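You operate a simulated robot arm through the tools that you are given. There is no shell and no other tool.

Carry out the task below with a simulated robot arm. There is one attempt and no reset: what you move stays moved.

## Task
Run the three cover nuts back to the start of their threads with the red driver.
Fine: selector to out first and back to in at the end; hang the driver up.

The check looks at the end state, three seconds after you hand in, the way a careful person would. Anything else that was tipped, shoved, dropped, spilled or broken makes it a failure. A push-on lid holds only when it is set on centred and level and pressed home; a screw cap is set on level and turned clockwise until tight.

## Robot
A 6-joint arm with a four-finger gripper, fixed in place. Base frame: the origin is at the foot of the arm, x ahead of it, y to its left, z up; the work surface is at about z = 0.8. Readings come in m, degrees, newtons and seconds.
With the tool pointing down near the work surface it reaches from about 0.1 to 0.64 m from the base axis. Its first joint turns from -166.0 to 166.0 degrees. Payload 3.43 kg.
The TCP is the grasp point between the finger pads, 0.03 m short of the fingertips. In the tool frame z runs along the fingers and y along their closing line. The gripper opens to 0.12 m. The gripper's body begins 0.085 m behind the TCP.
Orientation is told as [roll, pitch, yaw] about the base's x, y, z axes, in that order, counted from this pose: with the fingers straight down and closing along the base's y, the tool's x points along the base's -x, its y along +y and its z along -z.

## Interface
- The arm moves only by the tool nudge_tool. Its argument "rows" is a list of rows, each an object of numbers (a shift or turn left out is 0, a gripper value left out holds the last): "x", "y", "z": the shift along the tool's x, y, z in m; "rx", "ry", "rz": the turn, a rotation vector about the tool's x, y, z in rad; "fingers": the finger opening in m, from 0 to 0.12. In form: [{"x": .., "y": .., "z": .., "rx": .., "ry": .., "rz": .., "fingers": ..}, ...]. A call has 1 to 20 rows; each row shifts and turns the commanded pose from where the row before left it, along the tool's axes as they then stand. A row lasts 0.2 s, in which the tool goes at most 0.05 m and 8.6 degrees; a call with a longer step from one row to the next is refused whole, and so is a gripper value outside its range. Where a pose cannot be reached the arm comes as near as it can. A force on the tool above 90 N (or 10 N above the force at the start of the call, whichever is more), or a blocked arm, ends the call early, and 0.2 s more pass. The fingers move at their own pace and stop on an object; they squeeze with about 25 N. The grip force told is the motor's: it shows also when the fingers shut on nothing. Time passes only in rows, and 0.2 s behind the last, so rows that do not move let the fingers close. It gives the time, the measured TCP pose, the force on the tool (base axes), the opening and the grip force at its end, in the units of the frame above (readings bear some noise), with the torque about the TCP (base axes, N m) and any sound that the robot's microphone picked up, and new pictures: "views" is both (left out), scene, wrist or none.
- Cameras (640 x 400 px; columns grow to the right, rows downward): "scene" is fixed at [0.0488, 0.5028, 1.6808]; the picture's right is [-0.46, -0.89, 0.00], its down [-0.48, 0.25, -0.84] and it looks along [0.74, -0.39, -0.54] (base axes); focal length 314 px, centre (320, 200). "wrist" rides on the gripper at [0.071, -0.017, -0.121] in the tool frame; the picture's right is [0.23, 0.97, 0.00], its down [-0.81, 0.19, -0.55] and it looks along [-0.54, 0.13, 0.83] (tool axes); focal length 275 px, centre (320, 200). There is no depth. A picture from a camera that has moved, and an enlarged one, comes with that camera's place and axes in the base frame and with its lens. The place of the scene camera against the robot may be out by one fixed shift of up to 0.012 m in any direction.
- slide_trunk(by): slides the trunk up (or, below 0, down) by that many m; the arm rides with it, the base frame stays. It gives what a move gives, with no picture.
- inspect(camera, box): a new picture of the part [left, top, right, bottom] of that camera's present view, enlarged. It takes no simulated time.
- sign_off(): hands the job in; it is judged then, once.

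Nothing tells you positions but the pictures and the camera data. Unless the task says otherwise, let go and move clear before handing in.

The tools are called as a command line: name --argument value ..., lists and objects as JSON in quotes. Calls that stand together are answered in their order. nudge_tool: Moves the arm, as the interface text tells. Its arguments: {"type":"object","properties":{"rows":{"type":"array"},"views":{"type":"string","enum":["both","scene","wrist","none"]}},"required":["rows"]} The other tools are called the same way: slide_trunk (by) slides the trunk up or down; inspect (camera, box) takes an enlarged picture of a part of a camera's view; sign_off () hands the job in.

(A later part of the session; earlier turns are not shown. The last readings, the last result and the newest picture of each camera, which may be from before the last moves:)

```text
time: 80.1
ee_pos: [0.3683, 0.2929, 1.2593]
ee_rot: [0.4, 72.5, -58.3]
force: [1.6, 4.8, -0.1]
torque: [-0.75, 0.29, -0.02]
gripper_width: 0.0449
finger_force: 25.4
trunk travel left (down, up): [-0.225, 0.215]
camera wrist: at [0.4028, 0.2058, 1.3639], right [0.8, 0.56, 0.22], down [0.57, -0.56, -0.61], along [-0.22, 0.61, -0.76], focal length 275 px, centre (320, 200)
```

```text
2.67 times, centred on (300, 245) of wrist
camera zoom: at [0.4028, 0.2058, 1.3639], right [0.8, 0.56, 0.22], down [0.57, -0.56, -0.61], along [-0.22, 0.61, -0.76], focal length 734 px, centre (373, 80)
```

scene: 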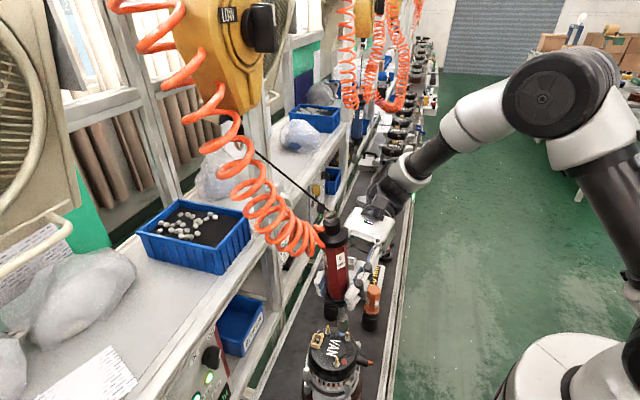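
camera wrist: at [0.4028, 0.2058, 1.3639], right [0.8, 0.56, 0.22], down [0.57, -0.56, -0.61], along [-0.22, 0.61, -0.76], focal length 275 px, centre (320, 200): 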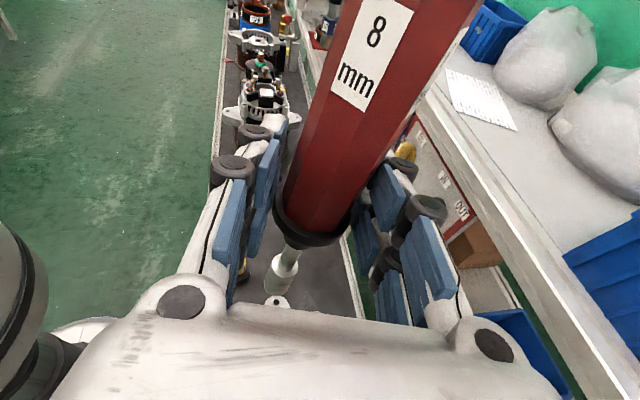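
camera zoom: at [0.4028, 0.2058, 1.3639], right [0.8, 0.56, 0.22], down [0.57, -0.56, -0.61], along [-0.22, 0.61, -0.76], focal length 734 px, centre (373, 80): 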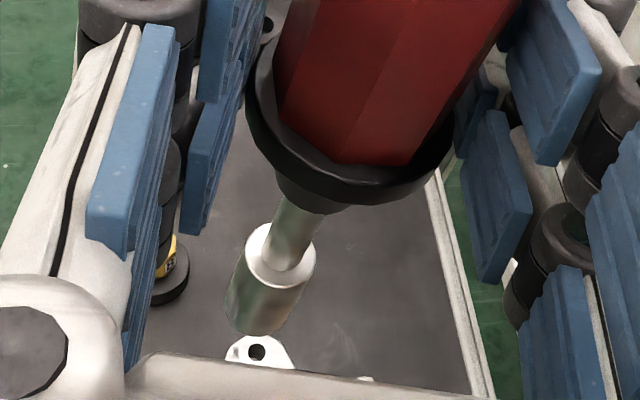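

The cable's sideways pull has tilted the driver about 4° in the grip (top toward the balancer). I'll roll the tool a little to compensate and re-measure.

nudge_tool --rows '[{"rz": -0.03, "ry": 0.008}, {"rz": -0.03, "ry": 0.007}, {}]' --views "none"

inspect --camera "scene" --box '[300, 200, 390, 345]'

inspect --camera "wrist" --box '[200, 170, 400, 320]'

```text
time: 80.9
ee_pos: [0.3685, 0.2938, 1.2598]
ee_rot: [11.8, 73.0, -46.3]
force: [2.9, 5.1, -1.0]
torque: [-0.77, 0.32, -0.07]
gripper_width: 0.0454
finger_force: 25.1
trunk travel left (down, up): [-0.225, 0.215]
```

```text
2.76 times, centred on (345, 272) of scene
camera zoom: at [0.0488, 0.5028, 1.6808], right [-0.46, -0.89, 0.0], down [-0.48, 0.25, -0.84], along [0.74, -0.39, -0.54], focal length 867 px, centre (251, 0)
```

zoom: 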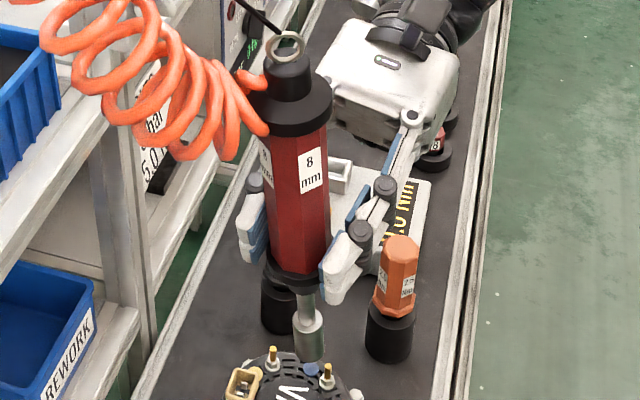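

```text
2.67 times, centred on (300, 245) of wrist
camera zoom: at [0.4007, 0.2018, 1.3614], right [0.77, 0.57, 0.28], down [0.6, -0.52, -0.61], along [-0.2, 0.64, -0.75], focal length 734 px, centre (373, 80)
```

zoom: 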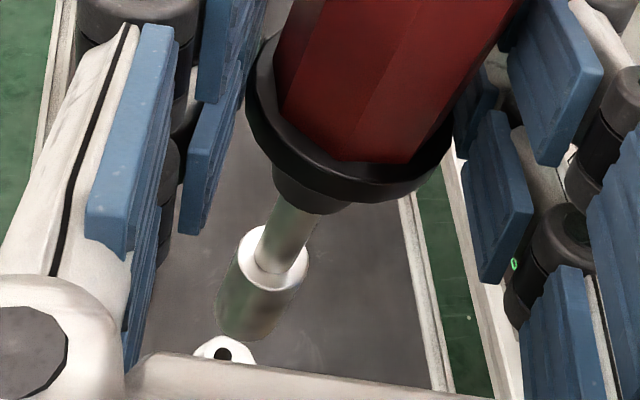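

nudge_tool --rows '[{}, {}, {}, {}, {}]' --views "none"

inspect --camera "scene" --box '[300, 200, 390, 345]'

inspect --camera "wrist" --box '[200, 170, 400, 320]'

```text
time: 82.1
ee_pos: [0.3676, 0.2934, 1.2579]
ee_rot: [11.6, 73.0, -46.6]
force: [2.4, 5.3, -1.3]
torque: [-0.82, 0.33, -0.07]
gripper_width: 0.0454
finger_force: 25.1
trunk travel left (down, up): [-0.225, 0.215]
```

```text
2.76 times, centred on (345, 272) of scene
camera zoom: at [0.0488, 0.5028, 1.6808], right [-0.46, -0.89, 0.0], down [-0.48, 0.25, -0.84], along [0.74, -0.39, -0.54], focal length 867 px, centre (251, 0)
```

zoom: 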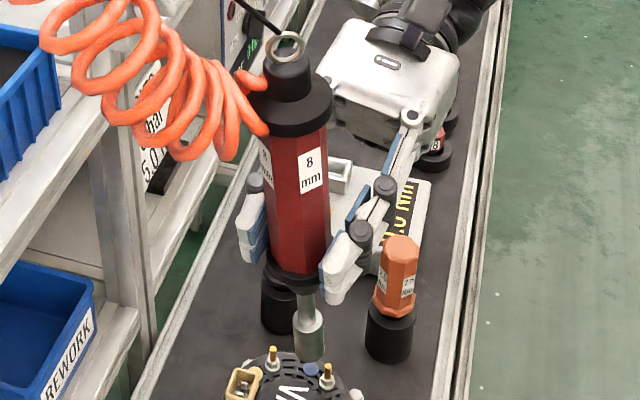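

```text
2.67 times, centred on (300, 245) of wrist
camera zoom: at [0.4006, 0.2018, 1.3614], right [0.77, 0.57, 0.28], down [0.6, -0.52, -0.61], along [-0.2, 0.64, -0.75], focal length 734 px, centre (373, 80)
```

zoom: 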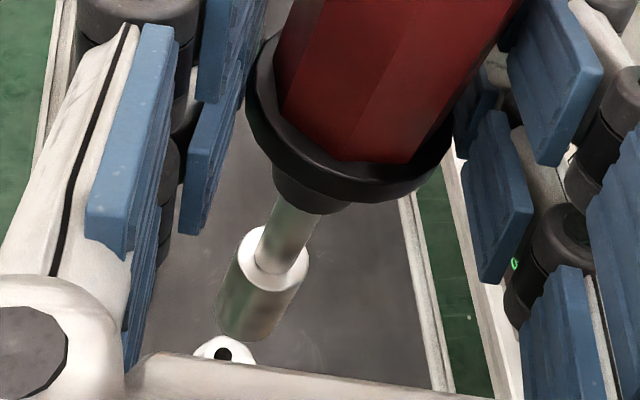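

The grip is stable with no creep. I'll add a bit more roll to bring the driver upright and check again.

nudge_tool --rows '[{"rz": -0.03}, {"rz": -0.03}, {}]' --views "none"

inspect --camera "scene" --box '[310, 225, 370, 345]'

inspect --camera "wrist" --box '[220, 170, 400, 310]'

```text
time: 82.9
ee_pos: [0.3688, 0.2936, 1.2609]
ee_rot: [22.2, 72.0, -35.5]
force: [2.3, 5.0, -0.8]
torque: [-0.83, 0.43, -0.08]
gripper_width: 0.0452
finger_force: 24.9
trunk travel left (down, up): [-0.225, 0.215]
```

```text
3.33 times, centred on (340, 285) of scene
camera zoom: at [0.0488, 0.5028, 1.6808], right [-0.46, -0.89, 0.0], down [-0.48, 0.25, -0.84], along [0.74, -0.39, -0.54], focal length 1048 px, centre (253, -83)
```

zoom: 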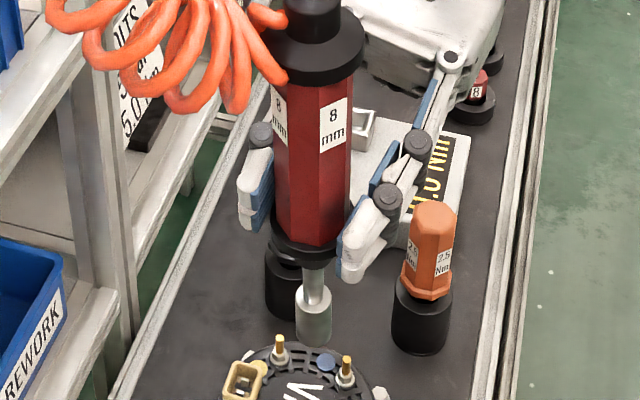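

```text
2.86 times, centred on (310, 240) of wrist
camera zoom: at [0.3979, 0.1989, 1.3606], right [0.75, 0.57, 0.33], down [0.64, -0.49, -0.59], along [-0.17, 0.65, -0.74], focal length 786 px, centre (349, 86)
```

zoom: 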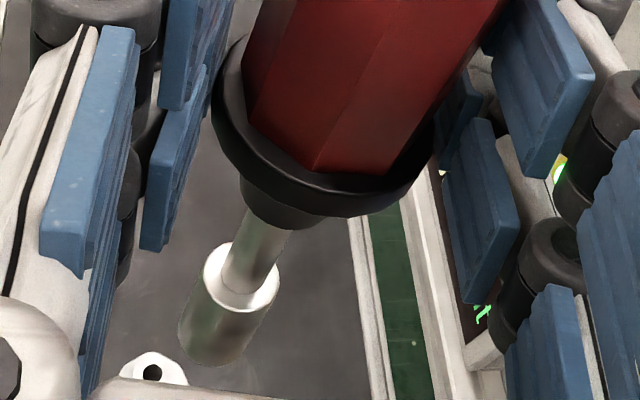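

nudge_tool --rows '[{"rz": -0.025}, {"rz": -0.025}, {}]' --views "none"

inspect --camera "scene" --box '[310, 225, 370, 345]'

inspect --camera "wrist" --box '[220, 170, 400, 310]'

inspect --camera "scene" --box '[310, 290, 390, 360]'

```text
time: 83.7
ee_pos: [0.3689, 0.2933, 1.2602]
ee_rot: [29.9, 70.8, -27.6]
force: [2.8, 5.4, -1.4]
torque: [-0.82, 0.48, -0.1]
gripper_width: 0.0455
finger_force: 24.5
trunk travel left (down, up): [-0.225, 0.215]
```

```text
3.33 times, centred on (340, 285) of scene
camera zoom: at [0.0488, 0.5028, 1.6808], right [-0.46, -0.89, 0.0], down [-0.48, 0.25, -0.84], along [0.74, -0.39, -0.54], focal length 1048 px, centre (253, -83)
```

zoom: 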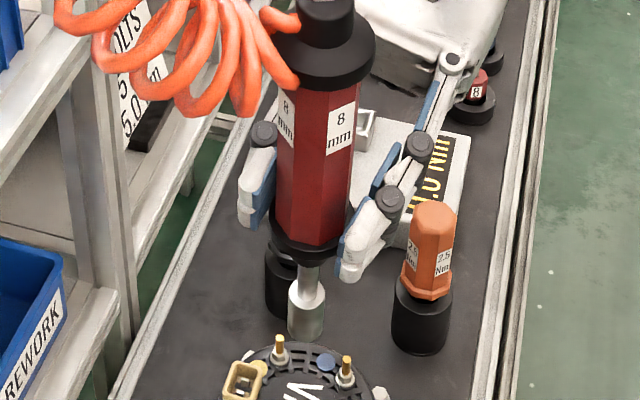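

```text
2.86 times, centred on (310, 240) of wrist
camera zoom: at [0.3953, 0.1966, 1.3594], right [0.73, 0.57, 0.38], down [0.67, -0.47, -0.58], along [-0.15, 0.67, -0.73], focal length 786 px, centre (349, 86)
```

zoom: 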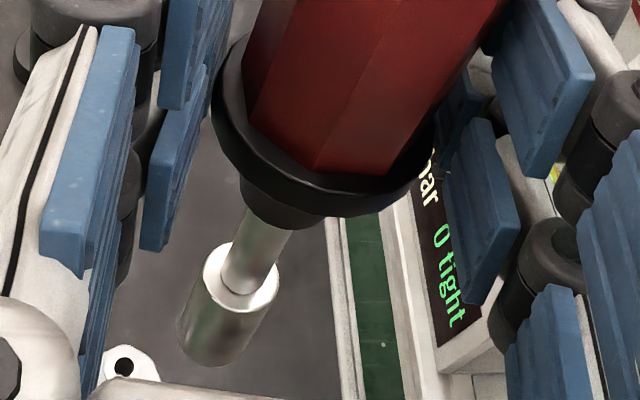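

```text
5.71 times, centred on (350, 325) of scene
camera zoom: at [0.0488, 0.5028, 1.6808], right [-0.46, -0.89, 0.0], down [-0.48, 0.25, -0.84], along [0.74, -0.39, -0.54], focal length 1796 px, centre (149, -514)
```

zoom: 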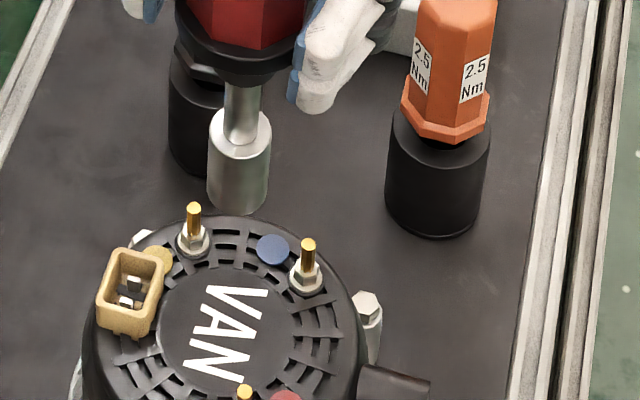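

inspect --camera "scene" --box '[320, 235, 360, 300]'

inspect --camera "scene" --box '[320, 285, 360, 350]'

```text
6.15 times, centred on (340, 268) of scene
camera zoom: at [0.0488, 0.5028, 1.6808], right [-0.46, -0.89, 0.0], down [-0.48, 0.25, -0.84], along [0.74, -0.39, -0.54], focal length 1934 px, centre (197, -215)
```

zoom: 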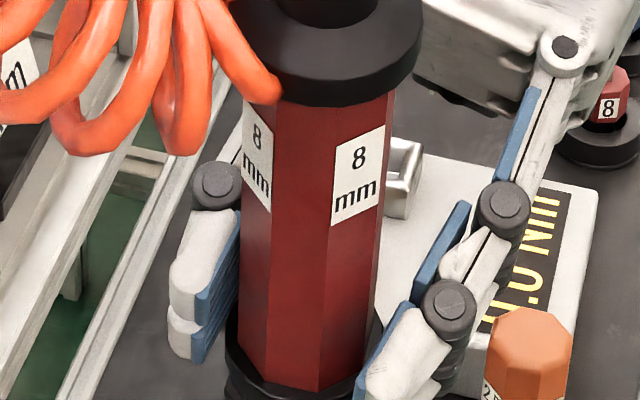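

```text
6.15 times, centred on (340, 318) of scene
camera zoom: at [0.0488, 0.5028, 1.6808], right [-0.46, -0.89, 0.0], down [-0.48, 0.25, -0.84], along [0.74, -0.39, -0.54], focal length 1934 px, centre (197, -523)
```

zoom: 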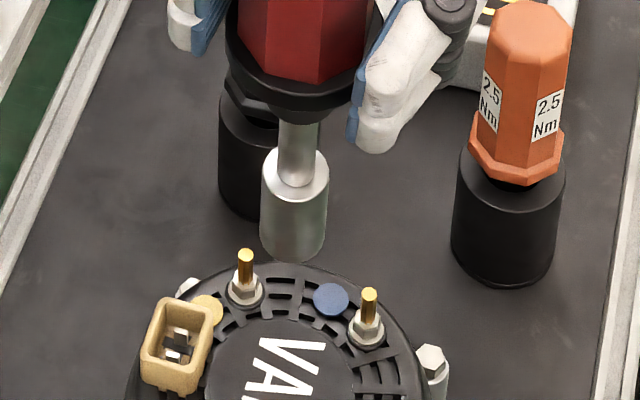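

In the scene view the driver is now upright. I'll trim pitch slightly, shift to line up over the red-dot stud, and descend to about 18 mm above the stud tip.

nudge_tool --rows '[{"ry": 0.02}, {"x": -0.0186, "y": -0.0052, "z": 0.0055}, {"x": -0.0186, "y": -0.0052, "z": 0.0055}, {"x": -0.0186, "y": -0.0052, "z": 0.0055}, {"x": -0.0186, "y": -0.0052, "z": 0.0055}, {}]' --views "both"

inspect --camera "scene" --box '[310, 310, 370, 375]'

inspect --camera "wrist" --box '[220, 200, 360, 310]'

```text
time: 85.1
ee_pos: [0.3601, 0.288, 1.1794]
ee_rot: [31.6, 71.7, -25.6]
force: [1.9, 4.0, -0.9]
torque: [-0.6, 0.44, -0.09]
gripper_width: 0.0455
finger_force: 25.2
trunk travel left (down, up): [-0.225, 0.215]
camera wrist: at [0.3891, 0.1907, 1.2772], right [0.73, 0.57, 0.38], down [0.66, -0.46, -0.59], along [-0.16, 0.68, -0.71], focal length 275 px, centre (320, 200)
```

scene: 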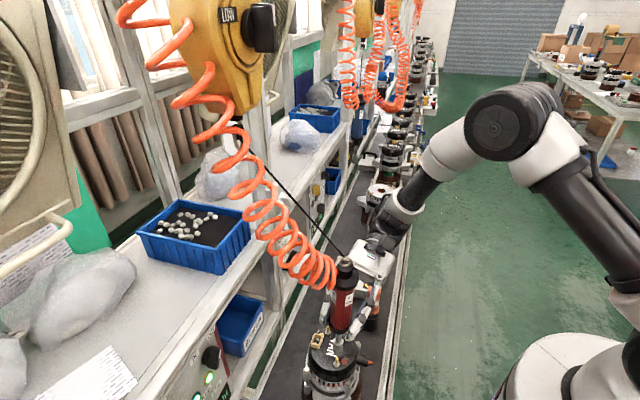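
wrist: 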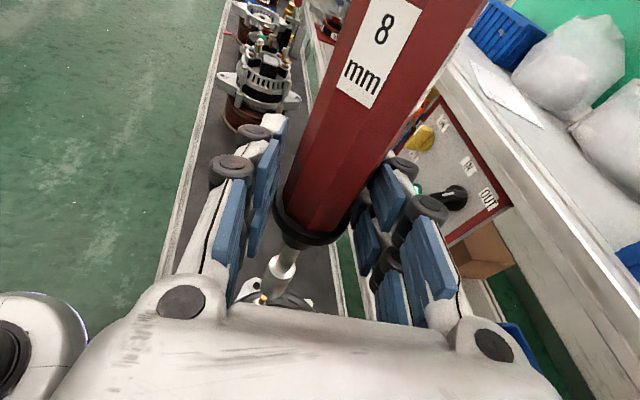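

```text
6.15 times, centred on (340, 342) of scene
camera zoom: at [0.0488, 0.5028, 1.6808], right [-0.46, -0.89, 0.0], down [-0.48, 0.25, -0.84], along [0.74, -0.39, -0.54], focal length 1934 px, centre (197, -677)
```

zoom: 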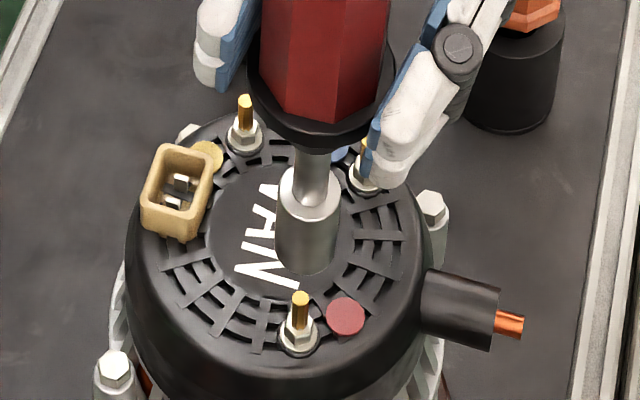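

```text
3.64 times, centred on (290, 255) of wrist
camera zoom: at [0.3891, 0.1907, 1.2772], right [0.73, 0.57, 0.38], down [0.66, -0.46, -0.59], along [-0.16, 0.68, -0.71], focal length 1001 px, centre (429, 0)
```

zoom: 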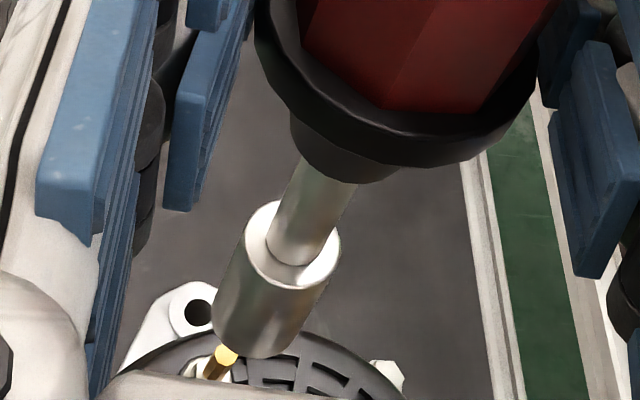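

The socket and stud B are both visible in each camera, with a lateral error of about 2 mm. I'll correct it and come down to just above the stud tip.

nudge_tool --rows '[{"x": -0.0082, "y": -0.0018, "z": 0.0034}, {"x": -0.0083, "y": -0.0017, "z": 0.0033}, {}]' --views "none"

inspect --camera "scene" --box '[320, 325, 360, 370]'

inspect --camera "wrist" --box '[240, 230, 340, 310]'

```text
time: 85.9
ee_pos: [0.3614, 0.2916, 1.1626]
ee_rot: [31.5, 71.7, -25.7]
force: [2.7, 4.7, 1.0]
torque: [-0.6, 0.4, -0.07]
gripper_width: 0.0453
finger_force: 24.3
trunk travel left (down, up): [-0.225, 0.215]
```

```text
8.89 times, centred on (340, 348) of scene
camera zoom: at [0.0488, 0.5028, 1.6808], right [-0.46, -0.89, 0.0], down [-0.48, 0.25, -0.84], along [0.74, -0.39, -0.54], focal length 2794 px, centre (142, -1111)
```

zoom: 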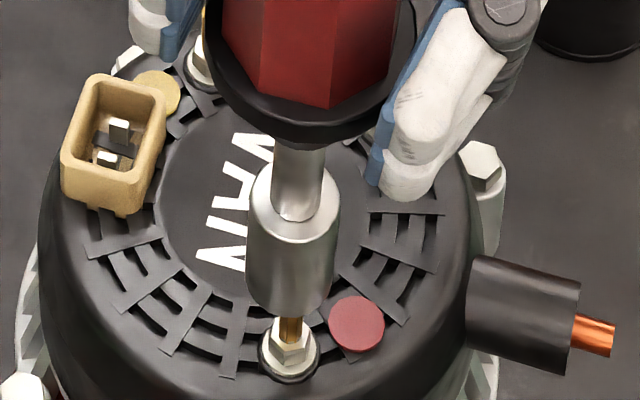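

```text
5.00 times, centred on (290, 270) of wrist
camera zoom: at [0.3878, 0.1934, 1.2592], right [0.73, 0.57, 0.38], down [0.66, -0.46, -0.59], along [-0.16, 0.68, -0.71], focal length 1376 px, centre (470, -150)
```

zoom: 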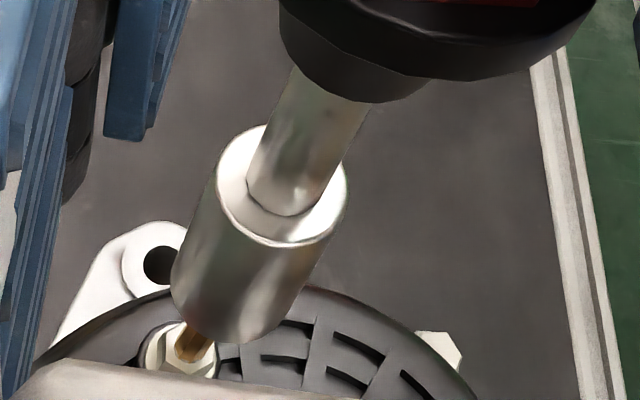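

Aligned to about a millimetre. I'll descend in small steps over the stud and watch the force.

nudge_tool --rows '[{"x": -0.0038, "y": -0.0009, "z": 0.001}, {"x": -0.0038, "y": -0.0009, "z": 0.001}, {"x": -0.0038, "y": -0.0009, "z": 0.001}, {}]' --views "none"

inspect --camera "scene" --box '[320, 325, 360, 370]'

inspect --camera "wrist" --box '[240, 230, 340, 310]'

```text
time: 86.9
ee_pos: [0.3603, 0.2913, 1.1499]
ee_rot: [31.6, 71.8, -25.6]
force: [1.9, 4.5, 1.1]
torque: [-0.59, 0.4, -0.08]
gripper_width: 0.0455
finger_force: 25.2
trunk travel left (down, up): [-0.225, 0.215]
```

```text
8.89 times, centred on (340, 348) of scene
camera zoom: at [0.0488, 0.5028, 1.6808], right [-0.46, -0.89, 0.0], down [-0.48, 0.25, -0.84], along [0.74, -0.39, -0.54], focal length 2794 px, centre (142, -1111)
```

zoom: 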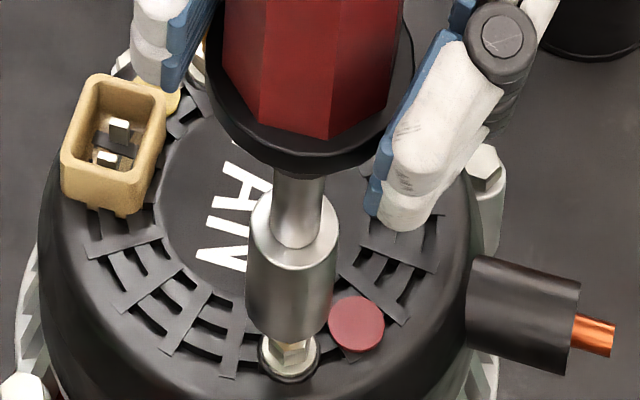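

```text
5.00 times, centred on (290, 270) of wrist
camera zoom: at [0.3881, 0.1929, 1.2475], right [0.73, 0.57, 0.38], down [0.66, -0.46, -0.59], along [-0.16, 0.68, -0.71], focal length 1376 px, centre (470, -150)
```

zoom: 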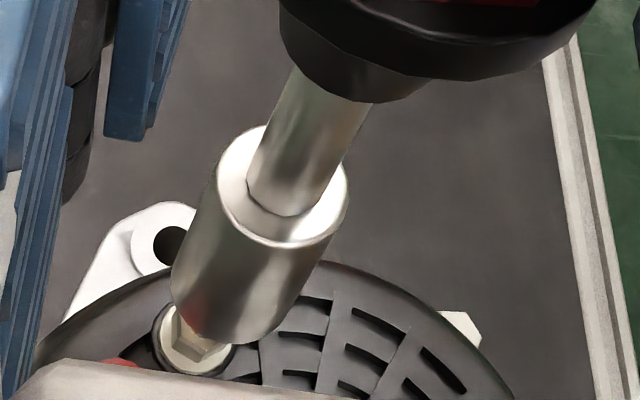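

The stud is inside the socket with no contact force, and alignment is good. I'll continue down to seat on the nut.

nudge_tool --rows '[{"x": -0.0038, "y": -0.0007, "z": 0.0011}, {"x": -0.0038, "y": -0.0007, "z": 0.0011}, {}]' --views "none"

inspect --camera "scene" --box '[320, 325, 360, 370]'

inspect --camera "wrist" --box '[240, 230, 340, 310]'

```text
time: 87.7
ee_pos: [0.3607, 0.2907, 1.1426]
ee_rot: [31.7, 71.7, -25.7]
force: [1.1, 4.4, 1.7]
torque: [-0.61, 0.39, -0.08]
gripper_width: 0.045
finger_force: 25.2
trunk travel left (down, up): [-0.225, 0.215]
```

```text
8.89 times, centred on (340, 348) of scene
camera zoom: at [0.0488, 0.5028, 1.6808], right [-0.46, -0.89, 0.0], down [-0.48, 0.25, -0.84], along [0.74, -0.39, -0.54], focal length 2794 px, centre (142, -1111)
```

zoom: 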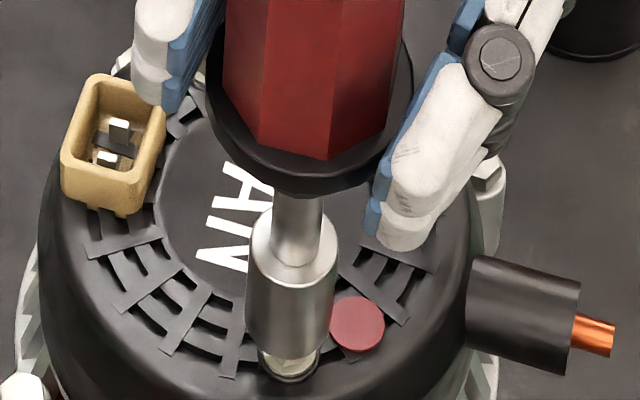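

```text
5.00 times, centred on (290, 270) of wrist
camera zoom: at [0.388, 0.1928, 1.2402], right [0.73, 0.57, 0.38], down [0.66, -0.46, -0.59], along [-0.16, 0.68, -0.71], focal length 1376 px, centre (470, -150)
```

zoom: 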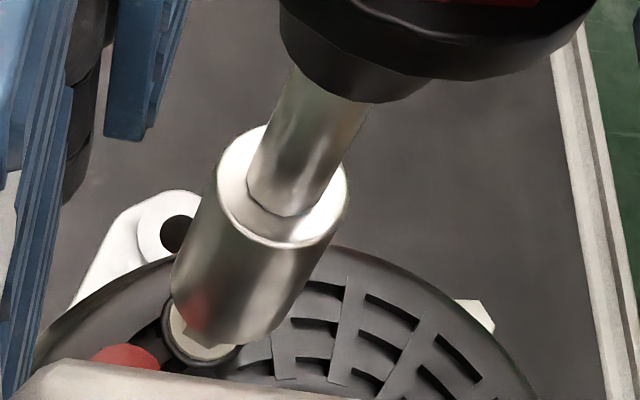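

nudge_tool --rows '[{"x": -0.0038, "y": -0.0007, "z": 0.0011}, {}]' --views "none"

nudge_tool --rows '[{"x": -0.0029, "y": -0.0005, "z": 0.0008}, {}]' --views "none"

```text
time: 88.3
ee_pos: [0.3603, 0.29, 1.1388]
ee_rot: [31.6, 71.7, -25.7]
force: [2.8, 4.1, 1.6]
torque: [-0.59, 0.38, -0.07]
gripper_width: 0.0452
finger_force: 25.0
trunk travel left (down, up): [-0.225, 0.215]
```

```text
time: 88.9
ee_pos: [0.3601, 0.291, 1.1351]
ee_rot: [31.6, 71.7, -25.7]
force: [2.7, 3.7, 1.1]
torque: [-0.56, 0.43, -0.08]
gripper_width: 0.0452
finger_force: 24.8
trunk travel left (down, up): [-0.225, 0.215]
```

inspect --camera "scene" --box '[320, 325, 360, 370]'

inspect --camera "wrist" --box '[240, 230, 340, 310]'

```text
8.89 times, centred on (340, 348) of scene
camera zoom: at [0.0488, 0.5028, 1.6808], right [-0.46, -0.89, 0.0], down [-0.48, 0.25, -0.84], along [0.74, -0.39, -0.54], focal length 2794 px, centre (142, -1111)
```

zoom: 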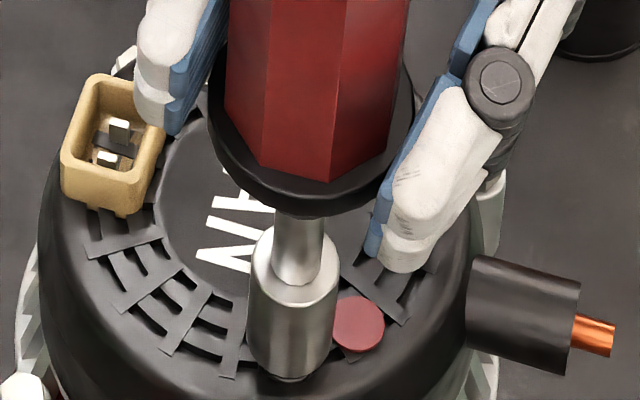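

```text
5.00 times, centred on (290, 270) of wrist
camera zoom: at [0.3876, 0.1924, 1.2326], right [0.73, 0.57, 0.38], down [0.66, -0.46, -0.59], along [-0.16, 0.68, -0.71], focal length 1376 px, centre (470, -150)
```

zoom: 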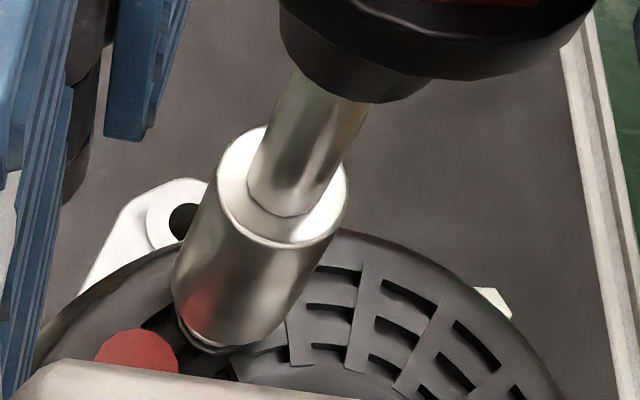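

The socket now covers the nut. I'll press gently to start the driver, watching the force and listening.

nudge_tool --rows '[{"x": -0.0029, "y": -0.0005, "z": 0.0008}, {}]' --views "none"

nudge_tool --rows '[{"x": -0.0019, "y": -0.0003, "z": 0.0005}, {}]' --views "none"

```text
time: 89.5
ee_pos: [0.3596, 0.2912, 1.1321]
ee_rot: [31.6, 71.6, -25.6]
force: [1.5, 4.2, 2.0]
torque: [-0.58, 0.39, -0.06]
gripper_width: 0.0456
finger_force: 25.2
trunk travel left (down, up): [-0.225, 0.215]
```

```text
time: 90.1
ee_pos: [0.3592, 0.2906, 1.1295]
ee_rot: [31.6, 71.8, -25.7]
force: [2.4, 2.9, 2.1]
torque: [-0.57, 0.39, -0.07]
gripper_width: 0.0453
finger_force: 25.2
trunk travel left (down, up): [-0.225, 0.215]
```

inspect --camera "scene" --box '[320, 325, 360, 370]'

inspect --camera "wrist" --box '[240, 230, 340, 310]'

```text
8.89 times, centred on (340, 348) of scene
camera zoom: at [0.0488, 0.5028, 1.6808], right [-0.46, -0.89, 0.0], down [-0.48, 0.25, -0.84], along [0.74, -0.39, -0.54], focal length 2794 px, centre (142, -1111)
```

zoom: 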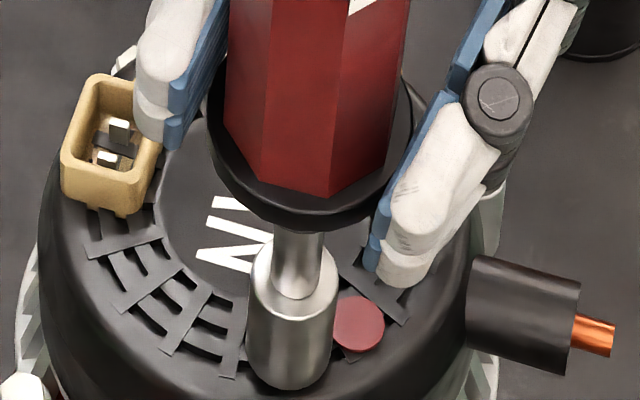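

```text
5.00 times, centred on (290, 270) of wrist
camera zoom: at [0.3873, 0.1927, 1.2277], right [0.73, 0.57, 0.38], down [0.66, -0.46, -0.59], along [-0.16, 0.68, -0.71], focal length 1376 px, centre (470, -150)
```

zoom: 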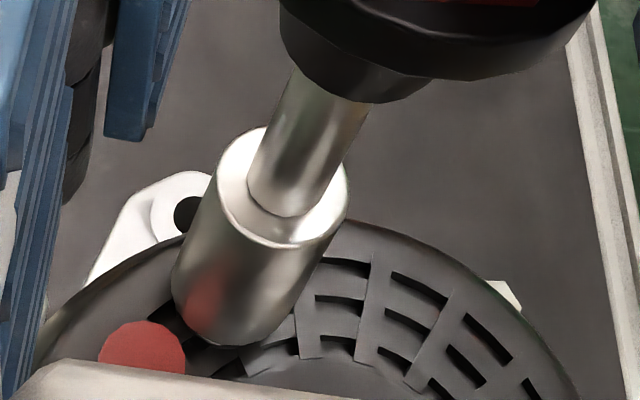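

The nut is actually centred near z 0.993, so the socket is only now coming over it. Continuing down in small steps.

nudge_tool --rows '[{"x": -0.0019, "y": -0.0003, "z": 0.0005}, {}]' --views "none"

nudge_tool --rows '[{"x": -0.0019, "y": -0.0003, "z": 0.0005}, {}]' --views "none"

```text
time: 90.7
ee_pos: [0.36, 0.2912, 1.1289]
ee_rot: [31.8, 71.7, -25.4]
force: [1.2, 5.3, 6.6]
torque: [-0.45, 0.53, -0.04]
gripper_width: 0.0453
finger_force: 24.8
trunk travel left (down, up): [-0.225, 0.215]
```

```text
time: 91.3
ee_pos: [0.3594, 0.2917, 1.128]
ee_rot: [32.2, 71.7, -25.1]
force: [6.2, 8.2, 19.8]
torque: [0.14, -0.14, 0.0]
gripper_width: 0.0453
finger_force: 25.8
trunk travel left (down, up): [-0.225, 0.215]
```

Contact: about 20 N axial. I'll look before pressing more.

inspect --camera "scene" --box '[320, 325, 360, 370]'

inspect --camera "wrist" --box '[240, 230, 340, 310]'

inspect --camera "scene" --box '[300, 240, 400, 380]'

```text
8.89 times, centred on (340, 348) of scene
camera zoom: at [0.0488, 0.5028, 1.6808], right [-0.46, -0.89, 0.0], down [-0.48, 0.25, -0.84], along [0.74, -0.39, -0.54], focal length 2794 px, centre (142, -1111)
```

zoom: 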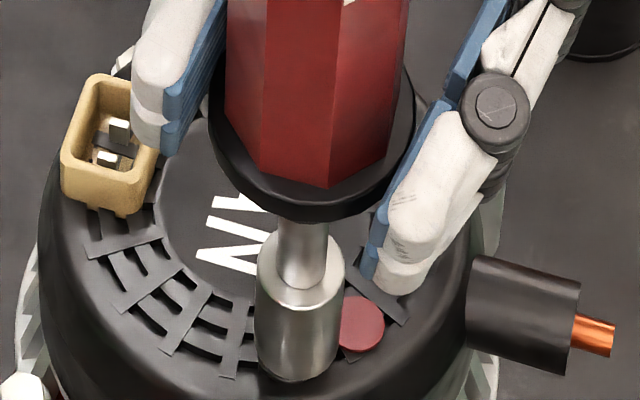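

```text
5.00 times, centred on (290, 270) of wrist
camera zoom: at [0.3872, 0.1928, 1.2247], right [0.73, 0.57, 0.38], down [0.67, -0.46, -0.59], along [-0.16, 0.68, -0.71], focal length 1376 px, centre (470, -150)
```

zoom: 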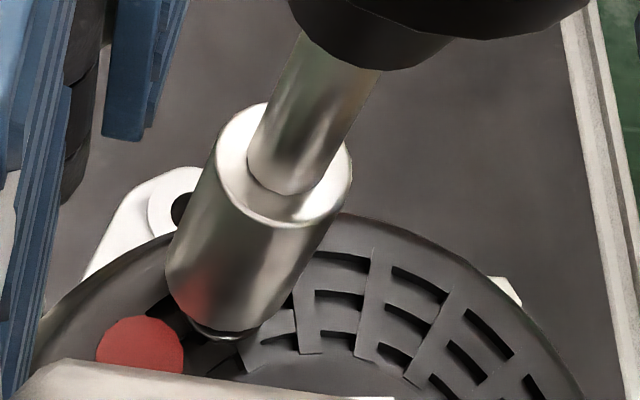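

```text
2.86 times, centred on (350, 310) of scene
camera zoom: at [0.0488, 0.5028, 1.6808], right [-0.46, -0.89, 0.0], down [-0.48, 0.25, -0.84], along [0.74, -0.39, -0.54], focal length 898 px, centre (234, -114)
```

zoom: 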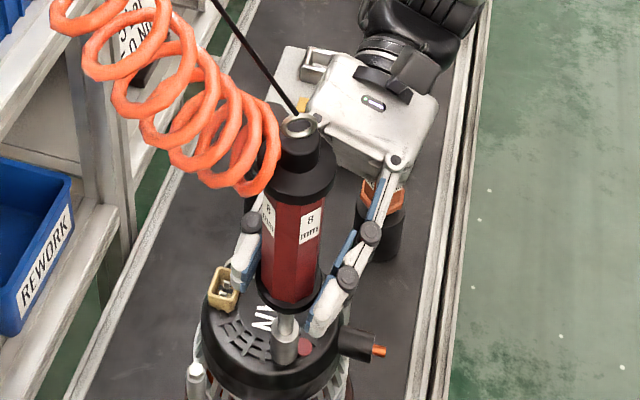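

inspect --camera "scene" --box '[180, 320, 260, 400]'

nudge_tool --rows '[{}, {}, {}]' --views "none"

inspect --camera "scene" --box '[320, 325, 360, 370]'

```text
5.00 times, centred on (220, 360) of scene
camera zoom: at [0.0488, 0.5028, 1.6808], right [-0.46, -0.89, 0.0], down [-0.48, 0.25, -0.84], along [0.74, -0.39, -0.54], focal length 1571 px, centre (820, -600)
```

zoom: 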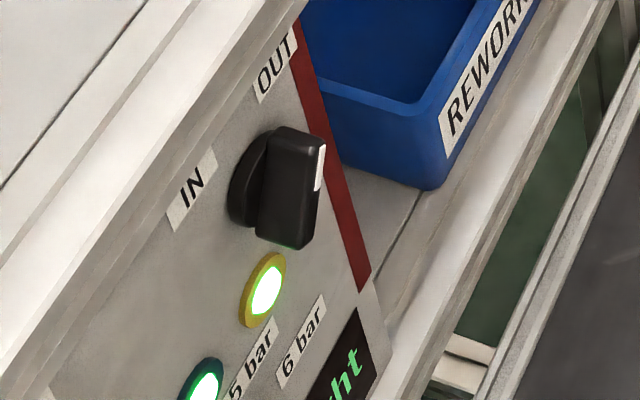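

```text
time: 92.1
ee_pos: [0.3605, 0.2907, 1.1251]
ee_rot: [31.4, 71.6, -26.0]
force: [8.2, 9.3, 9.8]
torque: [0.02, -0.16, -0.09]
gripper_width: 0.0429
finger_force: 25.2
trunk travel left (down, up): [-0.225, 0.215]
```

```text
8.89 times, centred on (340, 348) of scene
camera zoom: at [0.0488, 0.5028, 1.6808], right [-0.46, -0.89, 0.0], down [-0.48, 0.25, -0.84], along [0.74, -0.39, -0.54], focal length 2794 px, centre (142, -1111)
```

zoom: 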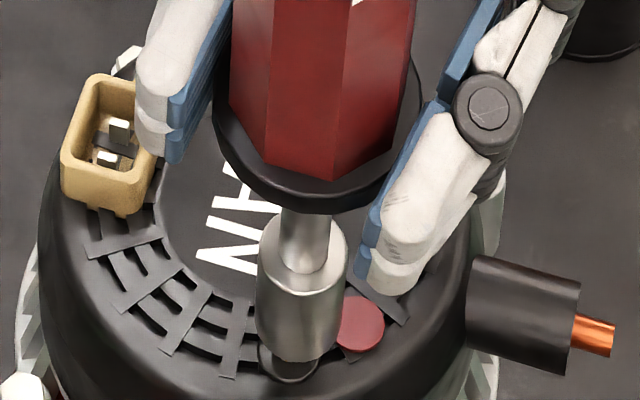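

The socket is rising on its own: the driver is running in reverse and the nut is climbing inside it. I'll check how far before letting more time pass.

inspect --camera "wrist" --box '[220, 200, 360, 310]'

inspect --camera "scene" --box '[325, 340, 350, 370]'

inspect --camera "scene" --box '[310, 270, 380, 360]'

```text
3.64 times, centred on (290, 255) of wrist
camera zoom: at [0.3879, 0.1931, 1.2228], right [0.73, 0.57, 0.38], down [0.66, -0.46, -0.59], along [-0.16, 0.68, -0.71], focal length 1001 px, centre (429, 0)
```

zoom: 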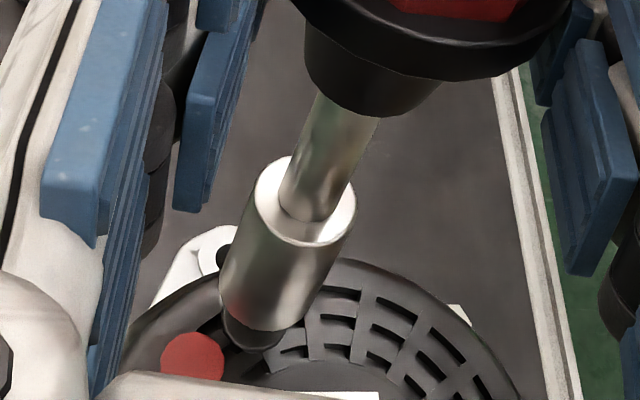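

```text
13.33 times, centred on (338, 355) of scene
camera zoom: at [0.0488, 0.5028, 1.6808], right [-0.46, -0.89, 0.0], down [-0.48, 0.25, -0.84], along [0.74, -0.39, -0.54], focal length 4190 px, centre (87, -1867)
```

zoom: 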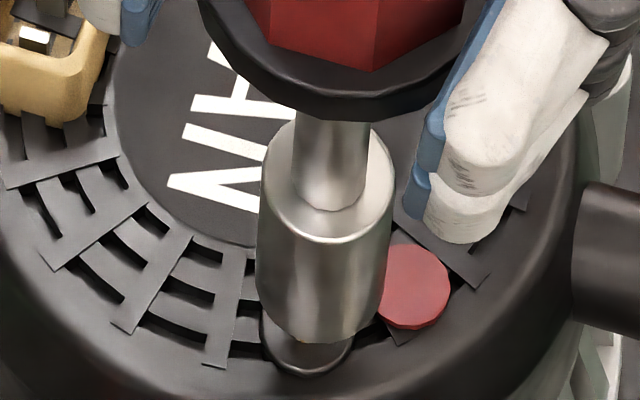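

```text
4.44 times, centred on (345, 315) of scene
camera zoom: at [0.0488, 0.5028, 1.6808], right [-0.46, -0.89, 0.0], down [-0.48, 0.25, -0.84], along [0.74, -0.39, -0.54], focal length 1397 px, centre (209, -311)
```

zoom: 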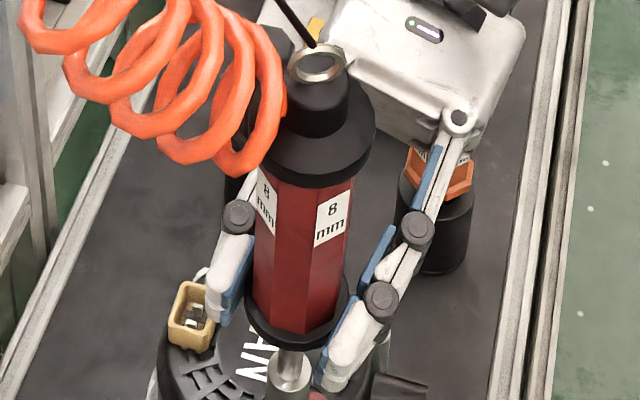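

The washer is exposed and the nut is inside the socket, about 13 mm up by my estimate. The stud leaves roughly 12 mm until the nut is flush with its tip, so I'll go in very short steps.

nudge_tool --rows '[{"x": 0.0038, "y": 0.0007, "z": -0.0011}]' --views "none"

inspect --camera "scene" --box '[320, 325, 360, 370]'

inspect --camera "wrist" --box '[220, 200, 360, 310]'

```text
time: 92.5
ee_pos: [0.3603, 0.2905, 1.1281]
ee_rot: [31.2, 71.6, -26.1]
force: [9.3, 7.3, -1.9]
torque: [-0.25, -0.13, -0.11]
gripper_width: 0.0427
finger_force: 25.2
trunk travel left (down, up): [-0.225, 0.215]
```

```text
8.89 times, centred on (340, 348) of scene
camera zoom: at [0.0488, 0.5028, 1.6808], right [-0.46, -0.89, 0.0], down [-0.48, 0.25, -0.84], along [0.74, -0.39, -0.54], focal length 2794 px, centre (142, -1111)
```

zoom: 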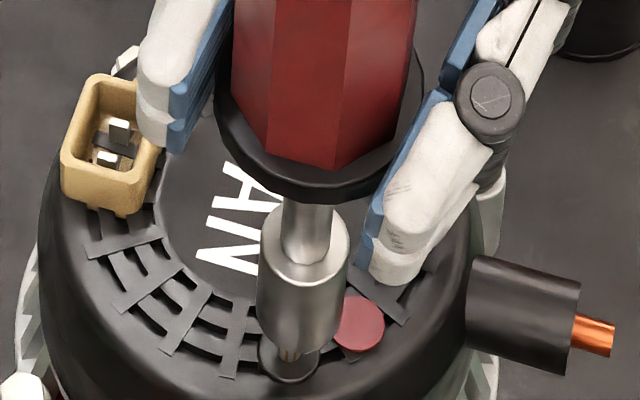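

```text
3.64 times, centred on (290, 255) of wrist
camera zoom: at [0.3879, 0.1929, 1.2266], right [0.73, 0.57, 0.38], down [0.66, -0.46, -0.59], along [-0.16, 0.68, -0.71], focal length 1001 px, centre (429, 0)
```

zoom: 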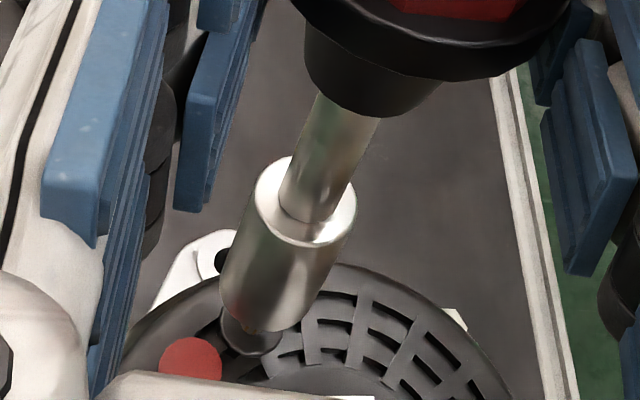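

The push has released and bare stud shows below the socket. I'll lift off to see exactly where the nut is.

nudge_tool --rows '[{"x": 0.0095, "y": 0.0016, "z": -0.0027}, {"x": 0.0095, "y": 0.0016, "z": -0.0027}, {"x": 0.0095, "y": 0.0016, "z": -0.0027}, {}]' --views "none"

inspect --camera "scene" --box '[320, 325, 360, 370]'

inspect --camera "wrist" --box '[220, 200, 360, 310]'

inspect --camera "scene" --box '[180, 330, 260, 400]'

```text
time: 93.5
ee_pos: [0.3598, 0.2908, 1.1615]
ee_rot: [31.4, 71.7, -25.8]
force: [2.0, 4.2, 0.5]
torque: [-0.51, 0.54, -0.14]
gripper_width: 0.0418
finger_force: 25.3
trunk travel left (down, up): [-0.225, 0.215]
```

```text
8.89 times, centred on (340, 348) of scene
camera zoom: at [0.0488, 0.5028, 1.6808], right [-0.46, -0.89, 0.0], down [-0.48, 0.25, -0.84], along [0.74, -0.39, -0.54], focal length 2794 px, centre (142, -1111)
```

zoom: 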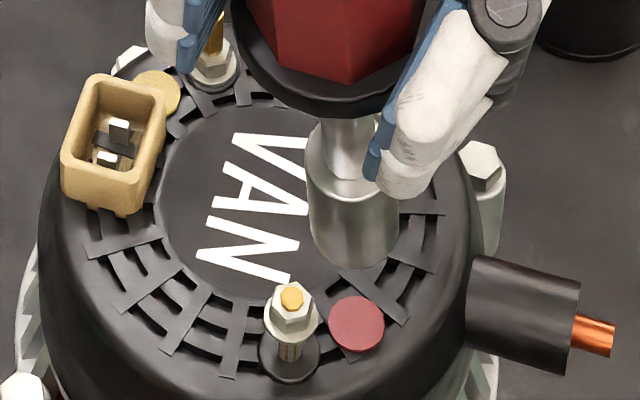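

```text
3.64 times, centred on (290, 255) of wrist
camera zoom: at [0.3867, 0.1918, 1.2577], right [0.73, 0.57, 0.38], down [0.66, -0.46, -0.59], along [-0.16, 0.68, -0.71], focal length 1001 px, centre (429, 0)
```

zoom: 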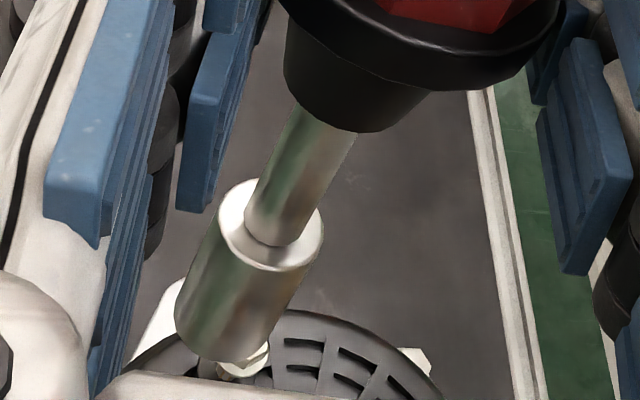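

```text
5.71 times, centred on (220, 365) of scene
camera zoom: at [0.0488, 0.5028, 1.6808], right [-0.46, -0.89, 0.0], down [-0.48, 0.25, -0.84], along [0.74, -0.39, -0.54], focal length 1796 px, centre (891, -743)
```

zoom: 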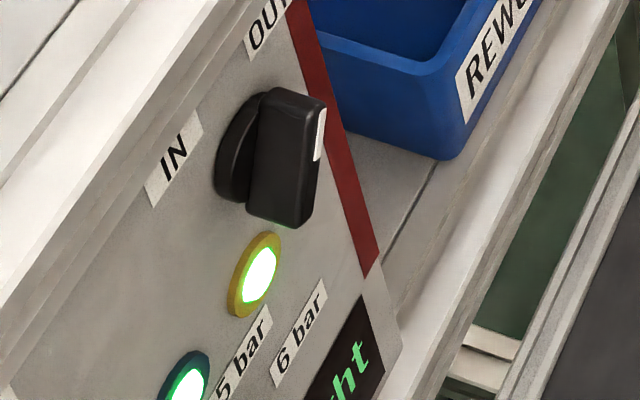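

Nut B is now at the top of its stud. I'll zoom in to judge it closely.

inspect --camera "scene" --box '[330, 350, 348, 366]'

inspect --camera "wrist" --box '[260, 220, 320, 310]'

inspect --camera "scene" --box '[310, 250, 390, 360]'

```text
16.00 times, centred on (339, 358) of scene
camera zoom: at [0.0488, 0.5028, 1.6808], right [-0.46, -0.89, 0.0], down [-0.48, 0.25, -0.84], along [0.74, -0.39, -0.54], focal length 5029 px, centre (16, -2328)
```

zoom: 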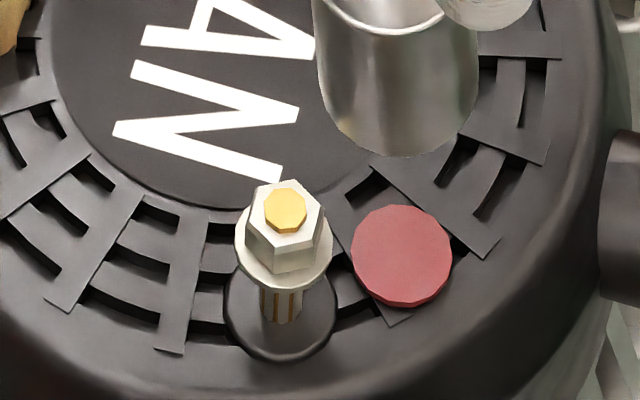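

```text
4.44 times, centred on (290, 265) of wrist
camera zoom: at [0.3867, 0.1918, 1.2577], right [0.73, 0.57, 0.38], down [0.66, -0.46, -0.59], along [-0.16, 0.68, -0.71], focal length 1224 px, centre (453, -89)
```

zoom: 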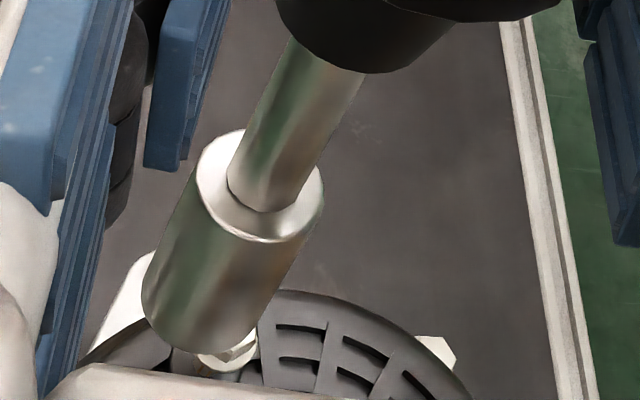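

```text
3.64 times, centred on (350, 305) of scene
camera zoom: at [0.0488, 0.5028, 1.6808], right [-0.46, -0.89, 0.0], down [-0.48, 0.25, -0.84], along [0.74, -0.39, -0.54], focal length 1143 px, centre (211, -182)
```

zoom: 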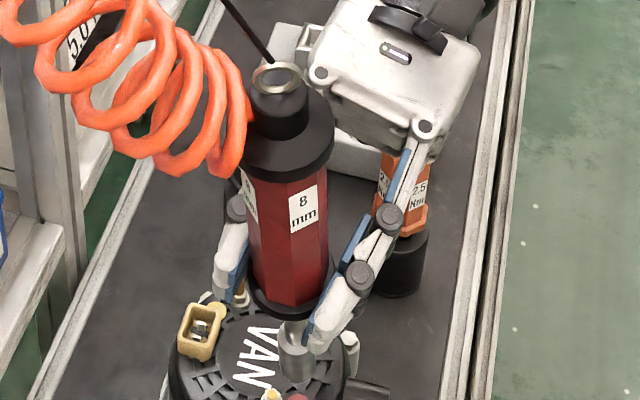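

Nut B's top face is flush with its stud tip, right at the thread start. The driver shifted and tipped about 7° in the grip during the push, so I'll lift, re-trim the tool pitch, and re-measure before the next nut.

nudge_tool --rows '[{"x": 0.0142, "y": 0.0025, "z": -0.004}, {"x": 0.0142, "y": 0.0025, "z": -0.004}, {"ry": 0.04}, {"ry": 0.04}, {"ry": 0.04}, {}]' --views "both"

inspect --camera "scene" --box '[310, 220, 390, 350]'

inspect --camera "wrist" --box '[220, 160, 400, 310]'

```text
time: 94.9
ee_pos: [0.3587, 0.2904, 1.1909]
ee_rot: [47.2, 77.1, -9.4]
force: [2.8, 5.6, 0.4]
torque: [-0.79, 0.45, -0.06]
gripper_width: 0.042
finger_force: 24.8
trunk travel left (down, up): [-0.225, 0.215]
camera wrist: at [0.3955, 0.1837, 1.2758], right [0.74, 0.55, 0.38], down [0.63, -0.38, -0.67], along [-0.22, 0.74, -0.63], focal length 275 px, centre (320, 200)
```

scene: 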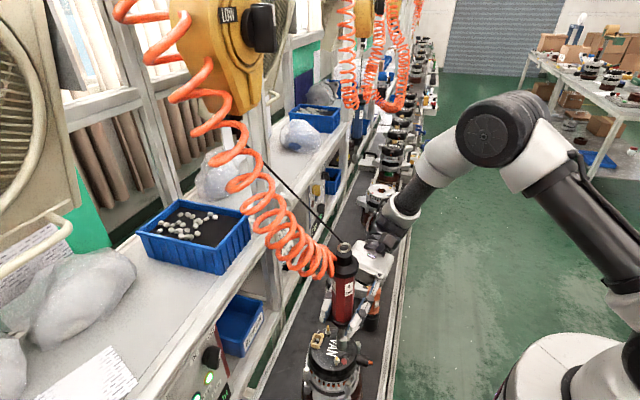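
wrist: 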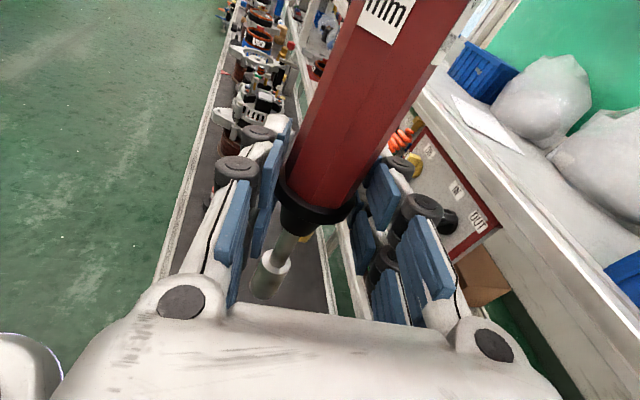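

```text
3.08 times, centred on (350, 285) of scene
camera zoom: at [0.0488, 0.5028, 1.6808], right [-0.46, -0.89, 0.0], down [-0.48, 0.25, -0.84], along [0.74, -0.39, -0.54], focal length 967 px, centre (228, -62)
```

zoom: 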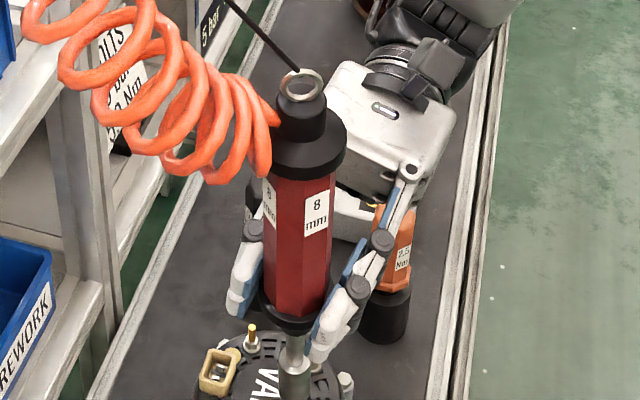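

```text
2.67 times, centred on (310, 235) of wrist
camera zoom: at [0.3955, 0.1837, 1.2758], right [0.74, 0.55, 0.38], down [0.63, -0.38, -0.67], along [-0.22, 0.74, -0.63], focal length 734 px, centre (347, 107)
```

zoom: 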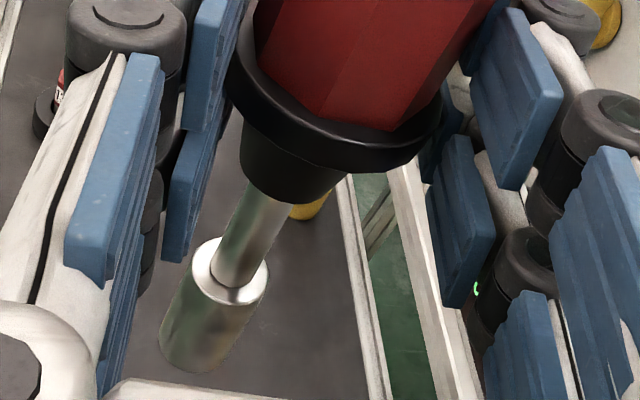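

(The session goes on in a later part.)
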